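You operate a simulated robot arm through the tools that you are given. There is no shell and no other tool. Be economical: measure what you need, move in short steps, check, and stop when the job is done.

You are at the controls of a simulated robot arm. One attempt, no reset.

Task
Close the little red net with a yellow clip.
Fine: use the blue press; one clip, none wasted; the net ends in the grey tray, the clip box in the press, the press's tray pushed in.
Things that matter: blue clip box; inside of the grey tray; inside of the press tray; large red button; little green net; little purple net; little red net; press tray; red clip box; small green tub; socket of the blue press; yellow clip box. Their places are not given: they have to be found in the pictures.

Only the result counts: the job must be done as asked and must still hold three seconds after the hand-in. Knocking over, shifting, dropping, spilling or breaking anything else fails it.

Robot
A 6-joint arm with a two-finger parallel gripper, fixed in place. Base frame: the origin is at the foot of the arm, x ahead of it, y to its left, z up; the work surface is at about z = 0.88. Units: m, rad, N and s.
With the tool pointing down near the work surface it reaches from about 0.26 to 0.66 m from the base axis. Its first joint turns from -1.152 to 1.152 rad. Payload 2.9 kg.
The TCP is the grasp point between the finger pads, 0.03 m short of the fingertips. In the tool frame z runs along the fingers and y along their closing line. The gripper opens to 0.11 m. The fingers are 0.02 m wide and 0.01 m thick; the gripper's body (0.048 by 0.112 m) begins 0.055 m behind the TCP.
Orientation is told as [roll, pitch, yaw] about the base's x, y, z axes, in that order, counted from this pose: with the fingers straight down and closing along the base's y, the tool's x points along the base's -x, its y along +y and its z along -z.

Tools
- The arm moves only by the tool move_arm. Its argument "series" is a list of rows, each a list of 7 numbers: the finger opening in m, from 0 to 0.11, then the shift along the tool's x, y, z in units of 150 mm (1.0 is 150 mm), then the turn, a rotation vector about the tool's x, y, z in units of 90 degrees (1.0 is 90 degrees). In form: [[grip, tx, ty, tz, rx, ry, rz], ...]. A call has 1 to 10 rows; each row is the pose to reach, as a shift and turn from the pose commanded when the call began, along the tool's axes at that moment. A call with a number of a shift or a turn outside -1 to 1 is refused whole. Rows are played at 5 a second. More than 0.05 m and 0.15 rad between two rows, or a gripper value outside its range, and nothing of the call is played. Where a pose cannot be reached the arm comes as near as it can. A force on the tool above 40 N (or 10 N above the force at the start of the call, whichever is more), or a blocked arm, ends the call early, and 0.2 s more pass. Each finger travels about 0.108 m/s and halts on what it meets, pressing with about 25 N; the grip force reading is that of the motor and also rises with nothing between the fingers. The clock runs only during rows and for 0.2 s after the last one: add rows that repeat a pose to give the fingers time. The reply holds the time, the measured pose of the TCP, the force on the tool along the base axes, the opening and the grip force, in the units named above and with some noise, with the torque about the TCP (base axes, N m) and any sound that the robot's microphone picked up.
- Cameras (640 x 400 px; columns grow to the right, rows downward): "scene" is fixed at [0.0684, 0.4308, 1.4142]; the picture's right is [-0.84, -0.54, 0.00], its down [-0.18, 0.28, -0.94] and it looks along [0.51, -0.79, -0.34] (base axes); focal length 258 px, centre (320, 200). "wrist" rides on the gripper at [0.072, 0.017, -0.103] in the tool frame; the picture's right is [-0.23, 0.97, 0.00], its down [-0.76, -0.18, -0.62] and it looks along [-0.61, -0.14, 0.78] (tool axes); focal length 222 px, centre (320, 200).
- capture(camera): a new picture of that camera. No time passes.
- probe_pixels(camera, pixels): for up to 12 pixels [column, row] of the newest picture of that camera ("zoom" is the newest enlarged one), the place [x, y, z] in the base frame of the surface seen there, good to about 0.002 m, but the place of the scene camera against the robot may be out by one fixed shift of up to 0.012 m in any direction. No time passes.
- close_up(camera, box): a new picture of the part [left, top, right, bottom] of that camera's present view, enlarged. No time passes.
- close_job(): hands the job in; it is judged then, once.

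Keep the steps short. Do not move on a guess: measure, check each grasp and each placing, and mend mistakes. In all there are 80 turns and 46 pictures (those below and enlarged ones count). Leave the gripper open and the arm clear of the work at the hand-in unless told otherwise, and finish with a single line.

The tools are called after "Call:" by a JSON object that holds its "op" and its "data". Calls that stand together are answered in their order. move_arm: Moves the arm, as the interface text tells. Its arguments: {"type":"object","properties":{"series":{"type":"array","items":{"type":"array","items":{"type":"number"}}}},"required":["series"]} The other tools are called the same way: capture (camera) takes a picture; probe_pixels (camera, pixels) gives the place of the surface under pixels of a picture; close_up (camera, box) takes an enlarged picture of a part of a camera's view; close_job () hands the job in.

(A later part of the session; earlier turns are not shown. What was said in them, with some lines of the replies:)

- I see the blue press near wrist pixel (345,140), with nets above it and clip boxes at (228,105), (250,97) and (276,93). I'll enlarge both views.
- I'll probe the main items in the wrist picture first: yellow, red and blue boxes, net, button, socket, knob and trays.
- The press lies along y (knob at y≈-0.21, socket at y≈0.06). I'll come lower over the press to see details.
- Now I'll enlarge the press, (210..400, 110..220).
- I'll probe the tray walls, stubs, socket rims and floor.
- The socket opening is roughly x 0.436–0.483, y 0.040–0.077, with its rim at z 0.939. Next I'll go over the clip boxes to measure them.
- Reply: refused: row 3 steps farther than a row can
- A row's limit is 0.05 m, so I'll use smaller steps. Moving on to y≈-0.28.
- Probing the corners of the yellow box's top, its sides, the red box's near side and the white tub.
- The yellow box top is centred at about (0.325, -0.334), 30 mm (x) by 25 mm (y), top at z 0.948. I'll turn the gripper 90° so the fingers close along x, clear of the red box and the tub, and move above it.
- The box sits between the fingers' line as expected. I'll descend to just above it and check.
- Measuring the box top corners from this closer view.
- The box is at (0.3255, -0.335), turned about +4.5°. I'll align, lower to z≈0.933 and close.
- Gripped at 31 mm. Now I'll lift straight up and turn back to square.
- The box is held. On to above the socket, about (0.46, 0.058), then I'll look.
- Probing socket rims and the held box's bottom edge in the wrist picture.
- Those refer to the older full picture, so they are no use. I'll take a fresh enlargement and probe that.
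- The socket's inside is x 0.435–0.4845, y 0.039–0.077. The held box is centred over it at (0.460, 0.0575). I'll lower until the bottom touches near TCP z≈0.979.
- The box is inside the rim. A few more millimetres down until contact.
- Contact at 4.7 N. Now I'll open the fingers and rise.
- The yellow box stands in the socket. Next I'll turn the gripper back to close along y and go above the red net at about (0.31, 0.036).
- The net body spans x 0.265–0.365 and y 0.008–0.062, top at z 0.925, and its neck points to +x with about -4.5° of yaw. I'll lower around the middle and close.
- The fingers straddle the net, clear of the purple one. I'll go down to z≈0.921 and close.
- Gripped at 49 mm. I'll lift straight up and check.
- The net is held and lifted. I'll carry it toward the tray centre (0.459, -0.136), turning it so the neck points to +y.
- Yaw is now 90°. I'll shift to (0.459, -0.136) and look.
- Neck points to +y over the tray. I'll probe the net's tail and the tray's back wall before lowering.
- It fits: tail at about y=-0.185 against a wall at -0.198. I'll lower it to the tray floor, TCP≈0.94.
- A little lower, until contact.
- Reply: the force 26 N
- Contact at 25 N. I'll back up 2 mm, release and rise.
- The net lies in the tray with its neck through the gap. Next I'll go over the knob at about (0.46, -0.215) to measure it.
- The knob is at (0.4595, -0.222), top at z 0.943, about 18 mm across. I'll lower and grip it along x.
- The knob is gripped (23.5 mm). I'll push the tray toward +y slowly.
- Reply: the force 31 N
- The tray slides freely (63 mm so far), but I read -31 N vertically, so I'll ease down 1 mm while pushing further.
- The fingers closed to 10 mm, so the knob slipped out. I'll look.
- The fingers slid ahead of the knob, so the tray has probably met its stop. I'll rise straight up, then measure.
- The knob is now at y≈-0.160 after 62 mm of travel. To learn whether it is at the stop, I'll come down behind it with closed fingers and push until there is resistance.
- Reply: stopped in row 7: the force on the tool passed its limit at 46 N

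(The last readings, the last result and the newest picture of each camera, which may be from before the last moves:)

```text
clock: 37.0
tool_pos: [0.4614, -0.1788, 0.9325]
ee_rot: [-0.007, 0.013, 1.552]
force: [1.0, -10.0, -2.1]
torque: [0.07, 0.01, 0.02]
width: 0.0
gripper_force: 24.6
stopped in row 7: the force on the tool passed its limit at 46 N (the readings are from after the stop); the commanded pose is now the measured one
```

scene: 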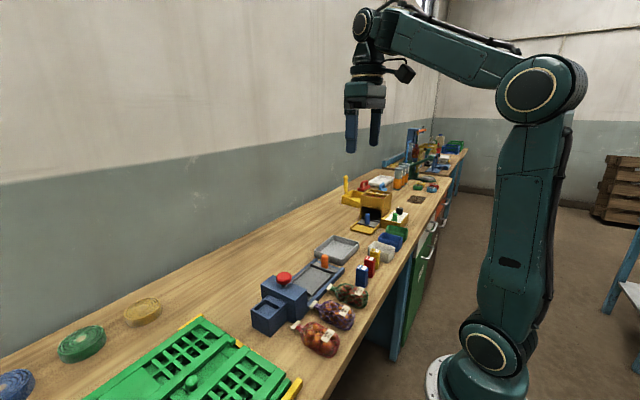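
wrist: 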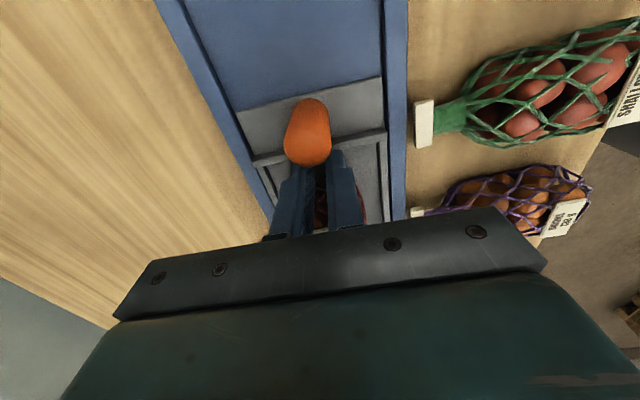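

There was a hard stop at 46 N, so the tray is fully in. I'll back off and rise, then go over the button.

Call:
{"op": "move_arm", "data": {"series": [[0.0, 0.1, 0, 0, 0, 0, 0], [0.0, 0.1, 0, -0.3, 0, 0, 0], [0.0, 0.1, 0, -0.6, 0, 0, 0], [0.0, 0.1, 0, -0.9, 0, 0, 0], [0.0, -0.2, 0, -0.9, 0, 0, 0], [0.0, -0.5, 0, -0.9, 0, 0, 0]]}}

Call:
{"op": "close_up", "data": {"camera": "wrist", "box": [200, 70, 440, 220]}}

```text
clock: 38.4
tool_pos: [0.4595, -0.1022, 1.067]
ee_rot: [-0.007, 0.012, 1.555]
force: [-0.3, -0.1, 0.3]
torque: [-0.02, 0.0, 0.0]
width: 0.0003
gripper_force: 25.1
```

```text
2.67 times, centred on (320, 145) of wrist
```

zoom: 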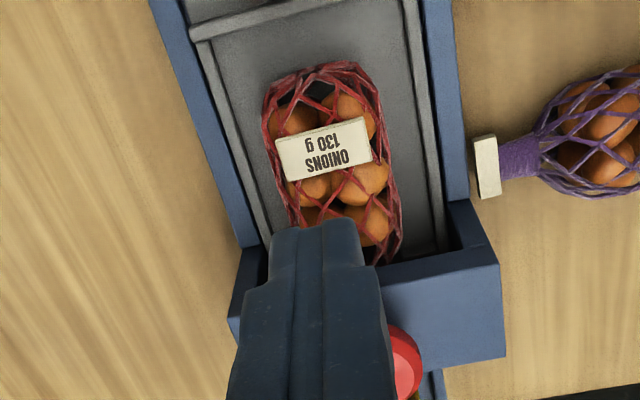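

The net is in place under the head. I'll move above the button at about (0.455, -0.0105) and press down step by step.

Call:
{"op": "move_arm", "data": {"series": [[0.0, -0.3, 0.015, 0, 0, 0, 0], [0.0, -0.607, 0.03, 0, 0, 0, 0], [0.0, -0.607, 0.03, 0.15, 0, 0, 0], [0.0, -0.607, 0.03, 0.25, 0, 0, 0]]}}

Call:
{"op": "move_arm", "data": {"series": [[0.0, 0, 0, 0.04, 0, 0, 0], [0.0, 0, 0, 0.06, 0, 0, 0], [0.0, 0, 0, 0.08, 0, 0, 0], [0.0, 0, 0, 0.1, 0, 0, 0], [0.0, 0, 0, 0.12, 0, 0, 0], [0.0, 0, 0, 0.14, 0, 0, 0], [0.0, 0, 0, 0.16, 0, 0, 0], [0.0, 0, 0, 0.18, 0, 0, 0]]}}

```text
clock: 39.4
tool_pos: [0.4584, -0.0111, 1.0281]
ee_rot: [-0.008, 0.011, 1.554]
force: [-0.7, -0.5, -0.1]
torque: [0.01, 0.01, 0.01]
width: 0.0
gripper_force: 24.6
```

```text
clock: 41.4
tool_pos: [0.4571, -0.0107, 1.0067]
ee_rot: [-0.009, 0.009, 1.555]
force: [-8.0, 0.0, 12.9]
torque: [0.08, 0.24, 0.07]
width: 0.0003
gripper_force: 25.1
heard: click
stopped in row 8: the force on the tool passed its limit at 41 N (the readings are from after the stop); the commanded pose is now the measured one
```

A click was heard and the button bottomed out. I'll rise, go back over the knob and look.

Call:
{"op": "move_arm", "data": {"series": [[0.0, 0, 0, -0.15, 0, 0, 0], [0.0, 0, 0, -0.35, 0, 0, 0], [0.0, 0.3, 0, -0.4, 0, 0, 0], [0.02, 0.6, 0, -0.4, 0, 0, 0], [0.05, 0.9, 0, -0.4, 0, 0, 0], [0.05, 0.97, 0, -0.4, -0.006, 0, 0.01]]}}

Call:
{"op": "capture", "data": {"camera": "wrist"}}

```text
clock: 42.8
tool_pos: [0.4552, -0.1565, 1.0662]
ee_rot: [-0.001, 0.011, 1.539]
force: [-0.1, 0.4, -0.5]
torque: [0.03, -0.01, 0.02]
width: 0.05
gripper_force: 0.0
```

```text
15 pictures are left
```

wrist: 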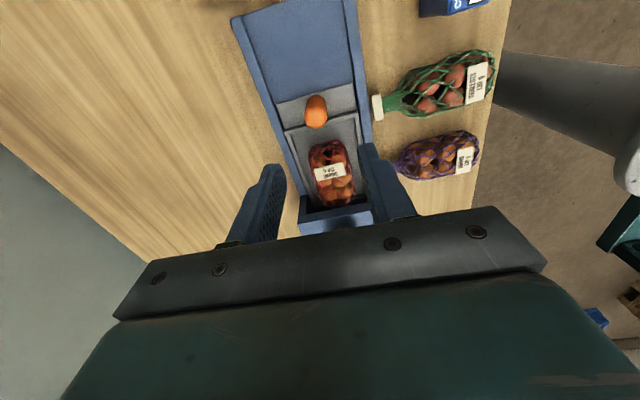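

The tray is still in and the button has done its work. I'll lower onto the knob at (0.4595, -0.161) and grip.

Call:
{"op": "move_arm", "data": {"series": [[0.05, 0.03, -0.03, 0.25, 0, -0.007, -0.02], [0.05, 0.03, -0.03, 0.55, 0, -0.007, -0.02], [0.05, 0.03, -0.03, 0.8, 0, -0.007, -0.02], [0.05, 0.03, -0.03, 0.867, 0, -0.007, -0.02]]}}

Call:
{"op": "move_arm", "data": {"series": [[0.03, 0, 0, 0, 0, 0, 0], [0.015, 0, 0, 0, 0, 0, 0], [0.015, 0, 0, 0, 0, 0, 0]]}}

```text
clock: 43.8
tool_pos: [0.4606, -0.1608, 0.9348]
ee_rot: [-0.001, 0.001, 1.571]
force: [-0.8, -0.5, -0.2]
torque: [0.03, 0.0, 0.0]
width: 0.0501
gripper_force: 0.0
```

```text
clock: 44.6
tool_pos: [0.4598, -0.1621, 0.9352]
ee_rot: [0.0, 0.001, 1.571]
force: [-1.5, -0.2, -1.9]
torque: [-0.19, 0.06, -0.01]
width: 0.0232
gripper_force: 44.8
```

The knob is gripped again. I'll pull it out toward -y by 62 mm.

Call:
{"op": "move_arm", "data": {"series": [[0.015, 0.05, 0, 0, 0, 0, 0], [0.015, 0.1, 0, 0, 0, 0, 0], [0.015, 0.15, 0, 0, 0, 0, 0], [0.015, 0.2, 0, 0, 0, 0, 0], [0.015, 0.25, 0, 0, 0, 0, 0], [0.015, 0.3, 0, 0, 0, 0, 0], [0.015, 0.35, 0, 0, 0, 0, 0], [0.015, 0.4, 0, 0, 0, 0, 0]]}}

Call:
{"op": "close_up", "data": {"camera": "scene", "box": [240, 220, 368, 300]}}

```text
clock: 46.4
tool_pos: [0.4598, -0.2225, 0.9358]
ee_rot: [-0.001, -0.003, 1.57]
force: [8.1, 1.5, -5.7]
torque: [0.76, 0.3, -0.09]
width: 0.0233
gripper_force: 45.5
```

```text
5.00 times, centred on (304, 260) of scene
```

zoom: 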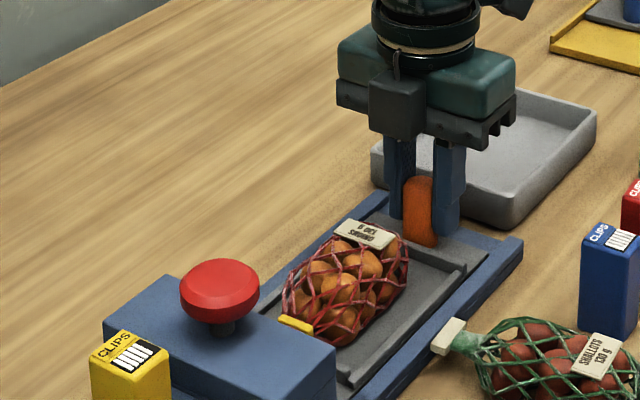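

A yellow clip shows on the neck and the tray is out. I'll release the knob, rise and look at the net.

Call:
{"op": "move_arm", "data": {"series": [[0.035, 0, 0, 0, 0, 0, 0], [0.05, 0, 0, 0, 0, 0, 0], [0.06, 0, 0, -0.25, 0, 0, 0], [0.075, 0, 0, -0.55, 0, 0, 0], [0.075, -0.25, 0, -0.75, 0, 0, 0], [0.075, -0.5, 0, -0.75, 0, 0, 0]]}}

Call:
{"op": "close_up", "data": {"camera": "wrist", "box": [200, 50, 440, 200]}}

```text
clock: 47.8
tool_pos: [0.4596, -0.1459, 1.0493]
ee_rot: [-0.002, -0.001, 1.568]
force: [0.1, 1.0, -0.4]
torque: [0.0, -0.03, 0.05]
width: 0.0752
gripper_force: 0.2
```

```text
2.67 times, centred on (320, 125) of wrist
```

zoom: 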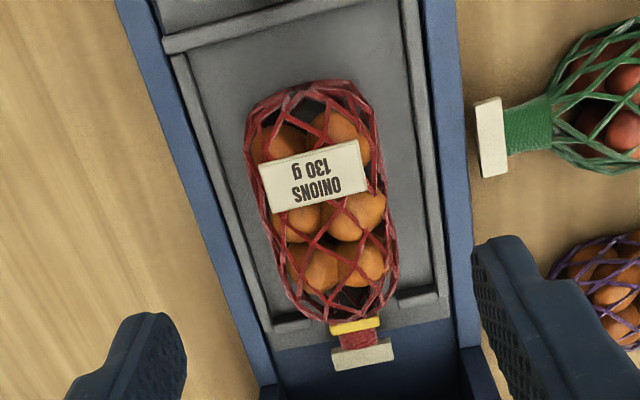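

The yellow clip is on the neck at (355,325). Probing the net body edges for the grasp.

Call:
{"op": "probe_pixels", "data": {"camera": "zoom", "pixels": [[250, 170], [382, 160], [270, 235], [394, 235], [310, 88], [355, 325], [362, 355], [320, 225], [310, 180], [184, 40], [425, 180], [205, 170]]}}

```text
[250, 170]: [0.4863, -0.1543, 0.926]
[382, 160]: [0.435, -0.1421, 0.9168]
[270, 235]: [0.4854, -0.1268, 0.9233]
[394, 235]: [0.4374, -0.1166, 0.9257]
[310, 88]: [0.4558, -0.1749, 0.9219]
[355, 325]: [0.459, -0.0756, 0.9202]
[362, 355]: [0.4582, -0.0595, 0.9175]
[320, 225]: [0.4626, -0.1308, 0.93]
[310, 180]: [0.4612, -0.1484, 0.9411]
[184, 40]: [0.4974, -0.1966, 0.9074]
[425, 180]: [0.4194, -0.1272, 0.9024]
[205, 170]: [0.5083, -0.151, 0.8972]
```

Net centre is about (0.461, -0.134). I'll lower to TCP 0.940 (tips just above the walls) and close.

Call:
{"op": "move_arm", "data": {"series": [[0.075, -0.07, -0.007, 0.25, 0, 0, 0], [0.075, -0.07, -0.007, 0.55, 0, 0, 0], [0.075, -0.07, -0.007, 0.727, 0, 0, 0], [0.055, -0.07, -0.007, 0.727, 0, 0, 0], [0.035, -0.07, -0.007, 0.727, 0, 0, 0], [0.035, -0.07, -0.007, 0.727, 0, 0, 0], [0.035, -0.07, -0.007, 0.727, 0, 0, 0]]}}

```text
clock: 49.4
tool_pos: [0.4614, -0.136, 0.9402]
ee_rot: [-0.001, -0.001, 1.572]
force: [-0.2, -0.3, 0.0]
torque: [-0.01, 0.03, 0.0]
width: 0.0492
gripper_force: 25.1
```

Gripped at 49 mm. I'll lift and carry toward the grey tray, then look.

Call:
{"op": "move_arm", "data": {"series": [[0.035, 0, 0, -0.2, 0, 0, 0], [0.035, 0, 0, -0.5, 0, 0, 0], [0.035, 0, 0, -0.8, 0, 0, 0], [0.035, 0.3, 0, -0.8, 0, 0, 0], [0.035, 0.6, 0, -0.8, 0, 0, 0], [0.035, 0.9, 0, -0.8, 0, 0, 0]]}}

Call:
{"op": "capture", "data": {"camera": "wrist"}}

Call:
{"op": "capture", "data": {"camera": "scene"}}

```text
clock: 50.8
tool_pos: [0.4587, -0.2708, 1.0593]
ee_rot: [0.002, -0.001, 1.57]
force: [-0.2, 0.2, -0.9]
torque: [0.01, -0.02, -0.01]
width: 0.0491
gripper_force: 25.2
```

```text
12 pictures are left
```

wrist: 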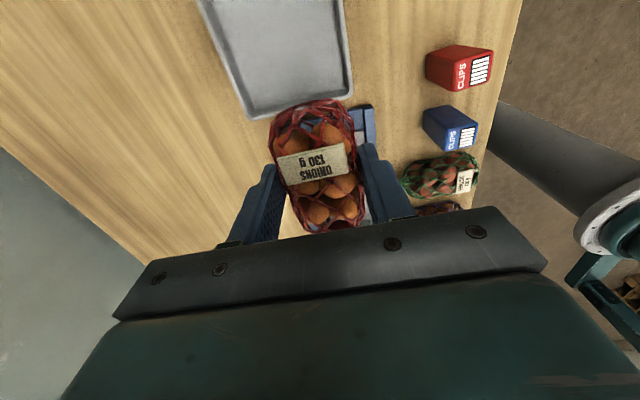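

```text
11 pictures are left
```

scene: 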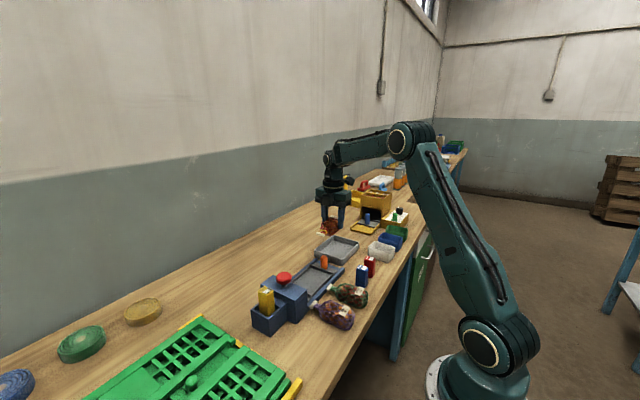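

Probing grey tray rims and floor.

Call:
{"op": "probe_pixels", "data": {"camera": "wrist", "pixels": [[251, 115], [300, 104], [350, 91], [228, 60], [346, 50], [285, 60], [338, 5], [212, 10]]}}

Call:
{"op": "close_up", "data": {"camera": "scene", "box": [290, 190, 390, 280]}}

```text
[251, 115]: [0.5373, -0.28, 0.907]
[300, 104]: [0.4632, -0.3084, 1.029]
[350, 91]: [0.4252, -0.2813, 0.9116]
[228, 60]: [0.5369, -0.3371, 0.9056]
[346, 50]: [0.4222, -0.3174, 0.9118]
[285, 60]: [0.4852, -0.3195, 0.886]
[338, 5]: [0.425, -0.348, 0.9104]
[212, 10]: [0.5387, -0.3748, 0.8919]
```

```text
4.44 times, centred on (340, 235) of scene
```

zoom: 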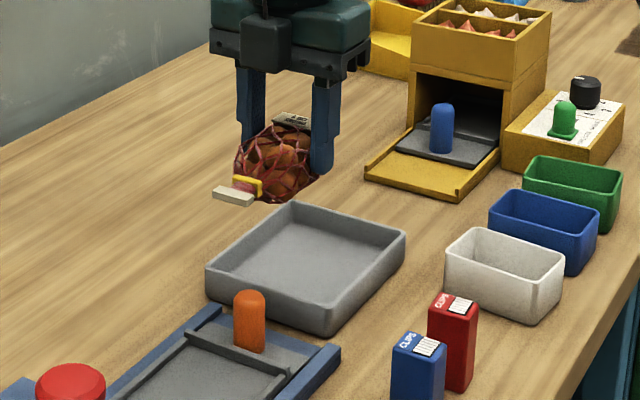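

The grey tray spans x 0.421–0.540 and y -0.418…-0.276, floor at z 0.886. I'll bring the net's centre over it (TCP 0.481, -0.3645) and check.

Call:
{"op": "move_arm", "data": {"series": [[0.035, 0.25, -0.05, 0, 0, 0, 0], [0.035, 0.5, -0.1, 0.0, 0, 0, 0], [0.035, 0.625, -0.149, 0.2, 0, 0, 0], [0.035, 0.625, -0.149, 0.42, 0, 0, 0], [0.035, 0.625, -0.149, 0.42, 0, 0, 0]]}}

Call:
{"op": "capture", "data": {"camera": "wrist"}}

Call:
{"op": "close_up", "data": {"camera": "scene", "box": [300, 200, 396, 260]}}

```text
clock: 52.0
tool_pos: [0.4837, -0.3667, 0.9965]
ee_rot: [-0.002, -0.001, 1.57]
force: [-0.1, -1.0, -0.7]
torque: [-0.02, -0.01, 0.03]
width: 0.0493
gripper_force: 25.3
```

```text
9 pictures are left
```

wrist: 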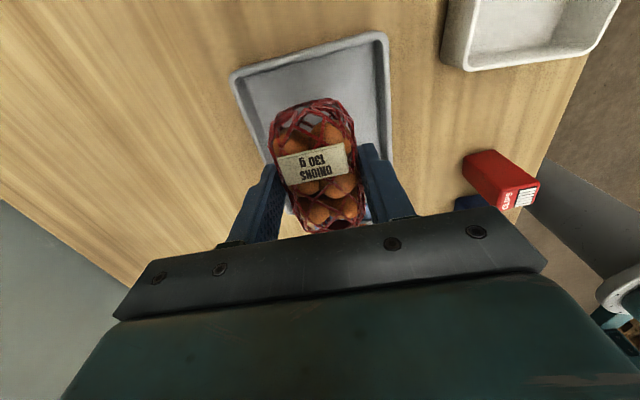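

```text
6.67 times, centred on (348, 230) of scene
```

zoom: 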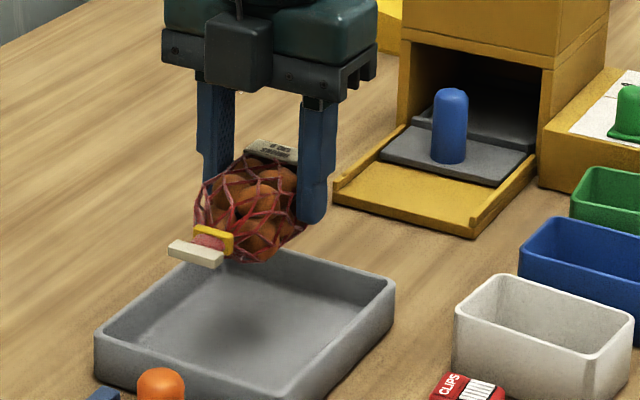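

Checking tail and far rim (wrist), and tag and near rim (scene).

Call:
{"op": "probe_pixels", "data": {"camera": "wrist", "pixels": [[310, 101], [308, 112], [310, 52], [310, 60], [385, 60], [238, 95], [384, 35], [248, 72]]}}

Call:
{"op": "probe_pixels", "data": {"camera": "zoom", "pixels": [[195, 258], [185, 250], [215, 238], [190, 390], [190, 370], [380, 280], [110, 335], [240, 320]]}}

```text
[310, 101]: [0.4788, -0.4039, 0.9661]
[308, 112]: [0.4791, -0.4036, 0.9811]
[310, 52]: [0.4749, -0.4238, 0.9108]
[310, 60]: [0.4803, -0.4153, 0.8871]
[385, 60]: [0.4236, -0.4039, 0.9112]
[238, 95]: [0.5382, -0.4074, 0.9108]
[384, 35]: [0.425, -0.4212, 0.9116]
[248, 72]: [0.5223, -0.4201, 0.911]
```

```text
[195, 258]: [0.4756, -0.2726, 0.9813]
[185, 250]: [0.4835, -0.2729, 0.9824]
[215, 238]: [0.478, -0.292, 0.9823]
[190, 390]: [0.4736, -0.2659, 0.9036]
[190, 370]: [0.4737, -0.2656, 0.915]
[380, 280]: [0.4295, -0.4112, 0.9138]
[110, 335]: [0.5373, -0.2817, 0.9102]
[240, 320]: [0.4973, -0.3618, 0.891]
```

The net should go 4 mm further to -y to be centred. I'll shift and lower into the tray.

Call:
{"op": "move_arm", "data": {"series": [[0.035, 0.027, 0.013, 0.0, 0, 0, 0], [0.035, 0.027, 0.013, 0.2, 0, 0, 0], [0.035, 0.027, 0.013, 0.36, 0, 0, 0], [0.035, 0.027, 0.013, 0.42, 0, 0, 0], [0.035, 0.027, 0.013, 0.44, 0, 0, 0], [0.035, 0.027, 0.013, 0.45, 0, 0, 0], [0.035, 0.027, 0.013, 0.46, 0, 0, 0]]}}

```text
clock: 53.6
tool_pos: [0.4819, -0.3681, 0.9295]
ee_rot: [-0.003, 0.003, 1.569]
force: [-2.9, 3.3, 13.8]
torque: [0.3, 0.41, -0.01]
width: 0.0492
gripper_force: 25.1
```

Contact at 14 N. Now I'll release and rise, then look.

Call:
{"op": "move_arm", "data": {"series": [[0.055, 0, 0, -0.005, 0, 0, 0], [0.065, 0, 0, -0.005, 0, 0, 0], [0.065, 0, 0, -0.2, 0, 0, 0], [0.065, 0, 0, -0.5, 0, 0, 0], [0.065, 0, 0, -0.8, 0, 0, 0]]}}

Call:
{"op": "close_up", "data": {"camera": "scene", "box": [290, 210, 402, 280]}}

Call:
{"op": "close_up", "data": {"camera": "wrist", "box": [200, 50, 440, 200]}}

```text
clock: 54.8
tool_pos: [0.4803, -0.3693, 1.048]
ee_rot: [0.0, 0.0, 1.571]
force: [-0.3, 0.2, 1.1]
torque: [-0.02, 0.01, -0.03]
width: 0.0651
gripper_force: 0.0
```

```text
5.71 times, centred on (346, 245) of scene
```

zoom: 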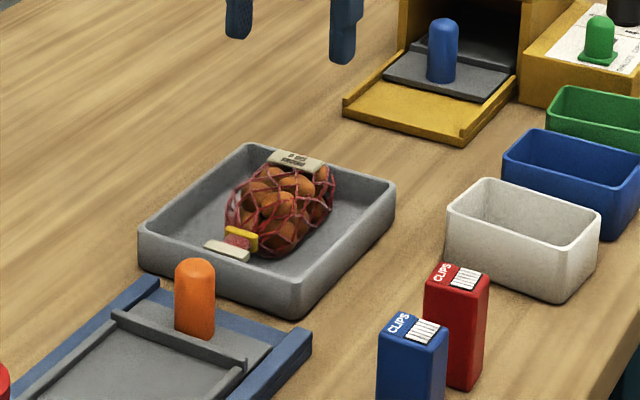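

```text
2.67 times, centred on (320, 125) of wrist
```

zoom: 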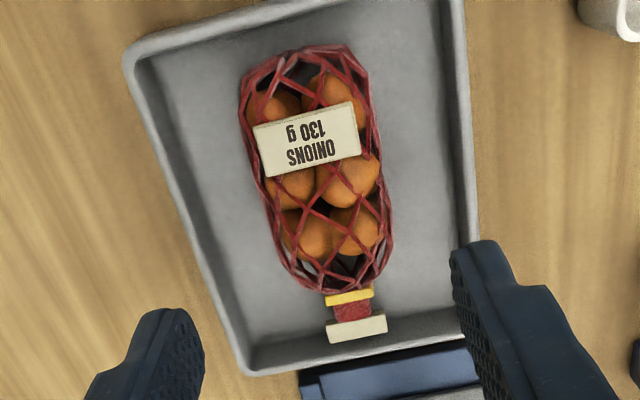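

The clipped net lies fully in the grey tray. Last comes pushing the press tray in: closed fingers to behind the knob at (0.4595, -0.252), then down.

Call:
{"op": "move_arm", "data": {"series": [[0.04, -0.26, 0.05, 0, 0, 0, 0], [0.02, -0.52, 0.1, 0, 0, 0, 0], [0.0, -0.782, 0.139, 0, 0, 0, 0], [0.0, -0.782, 0.139, 0, 0, 0, 0]]}}

Call:
{"op": "close_up", "data": {"camera": "wrist", "box": [200, 50, 440, 200]}}

```text
clock: 55.8
tool_pos: [0.4598, -0.2498, 1.0478]
ee_rot: [-0.002, 0.001, 1.57]
force: [-0.4, 0.4, -0.4]
torque: [0.01, 0.02, -0.01]
width: 0.0002
gripper_force: 25.5
```

```text
2.67 times, centred on (320, 125) of wrist
```

zoom: 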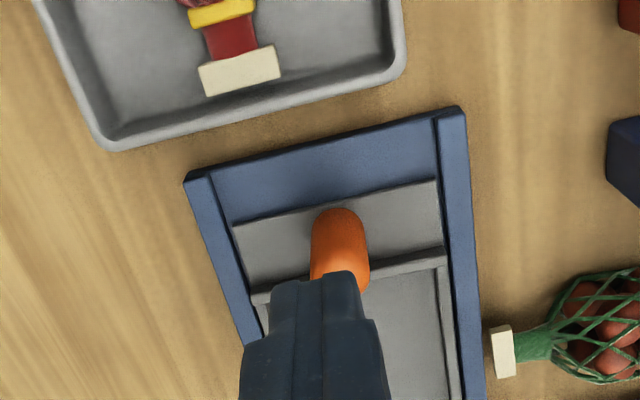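

Call:
{"op": "probe_pixels", "data": {"camera": "zoom", "pixels": [[338, 212], [338, 235], [338, 260], [320, 120], [330, 150], [255, 120]]}}

```text
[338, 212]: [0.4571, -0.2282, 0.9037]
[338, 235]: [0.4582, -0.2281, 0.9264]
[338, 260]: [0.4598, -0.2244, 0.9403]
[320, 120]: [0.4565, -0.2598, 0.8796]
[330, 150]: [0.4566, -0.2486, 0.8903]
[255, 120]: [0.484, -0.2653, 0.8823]
```

The knob's rear is at y=-0.229 and the fingers will be at -0.240…-0.260, clear of the grey tray. I'll go down, then push.

Call:
{"op": "move_arm", "data": {"series": [[0.0, 0, 0, 0.25, 0, 0, 0], [0.0, 0, 0, 0.55, 0, 0, 0], [0.0, 0, 0, 0.76, 0, 0, 0], [0.0, 0, 0, 0.76, 0, 0, 0]]}}

Call:
{"op": "move_arm", "data": {"series": [[0.0, -0.06, 0, 0, 0, 0, 0], [0.0, -0.12, 0, 0, 0, 0, 0], [0.0, -0.18, 0, 0, 0, 0, 0], [0.0, -0.24, 0, 0, 0, 0, 0], [0.0, -0.3, 0, 0, 0, 0, 0], [0.0, -0.36, 0, 0, 0, 0, 0], [0.0, -0.42, 0, 0, 0, 0, 0], [0.0, -0.47, 0, 0, 0, 0, 0], [0.0, -0.51, 0, 0, 0, 0, 0], [0.0, -0.55, 0, 0, 0, 0, 0]]}}

```text
clock: 56.8
tool_pos: [0.4604, -0.253, 0.9335]
ee_rot: [-0.001, 0.001, 1.571]
force: [0.5, -1.0, -1.0]
torque: [0.03, 0.0, -0.04]
width: 0.0
gripper_force: 24.9
```

```text
clock: 59.0
tool_pos: [0.4599, -0.1788, 0.9335]
ee_rot: [-0.004, 0.014, 1.55]
force: [0.8, -9.5, -1.9]
torque: [0.04, 0.04, -0.01]
width: 0.0
gripper_force: 25.5
stopped in row 10: the force on the tool passed its limit at 47 N (the readings are from after the stop); the commanded pose is now the measured one
```

It met the same hard stop at y=-0.179, so the tray is in. I'll back off, rise, open and check everything.

Call:
{"op": "move_arm", "data": {"series": [[0.0, 0.1, 0, 0, 0, 0, 0], [0.0, 0.1, 0, -0.3, 0, 0, 0], [0.03, 0.1, 0, -0.6, 0, 0, 0], [0.07, 0.1, 0, -0.9, 0, 0, 0], [0.11, 0.1, 0.3, -1, 0, 0, 0], [0.11, 0.1, 0.5, -1, 0, 0, 0], [0.11, 0.1, 0.5, -1, 0, 0, 0]]}}

Call:
{"op": "close_up", "data": {"camera": "scene", "box": [240, 215, 400, 335]}}

```text
clock: 60.6
tool_pos: [0.3839, -0.1896, 1.0835]
ee_rot: [-0.005, 0.013, 1.553]
force: [0.1, -0.4, 0.3]
torque: [0.0, 0.0, -0.02]
width: 0.1102
gripper_force: 0.0
```

```text
3.33 times, centred on (320, 275) of scene
```

zoom: 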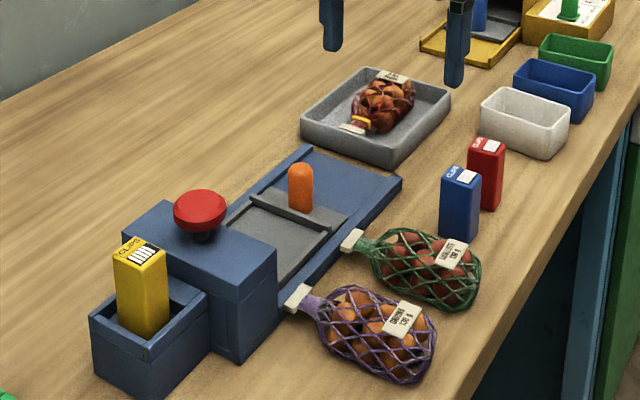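

The final picture shows everything as asked: clipped net in the grey tray, yellow box in the press, press tray in, other items where they were, and the gripper open and clear. Handing in.

Call:
{"op": "close_job", "data": {}}

```text
The job is handed in.
```

The red net is closed with one yellow clip and lies in the grey tray; the yellow clip box is in the blue press, the press tray is pushed in, and the job is handed in.
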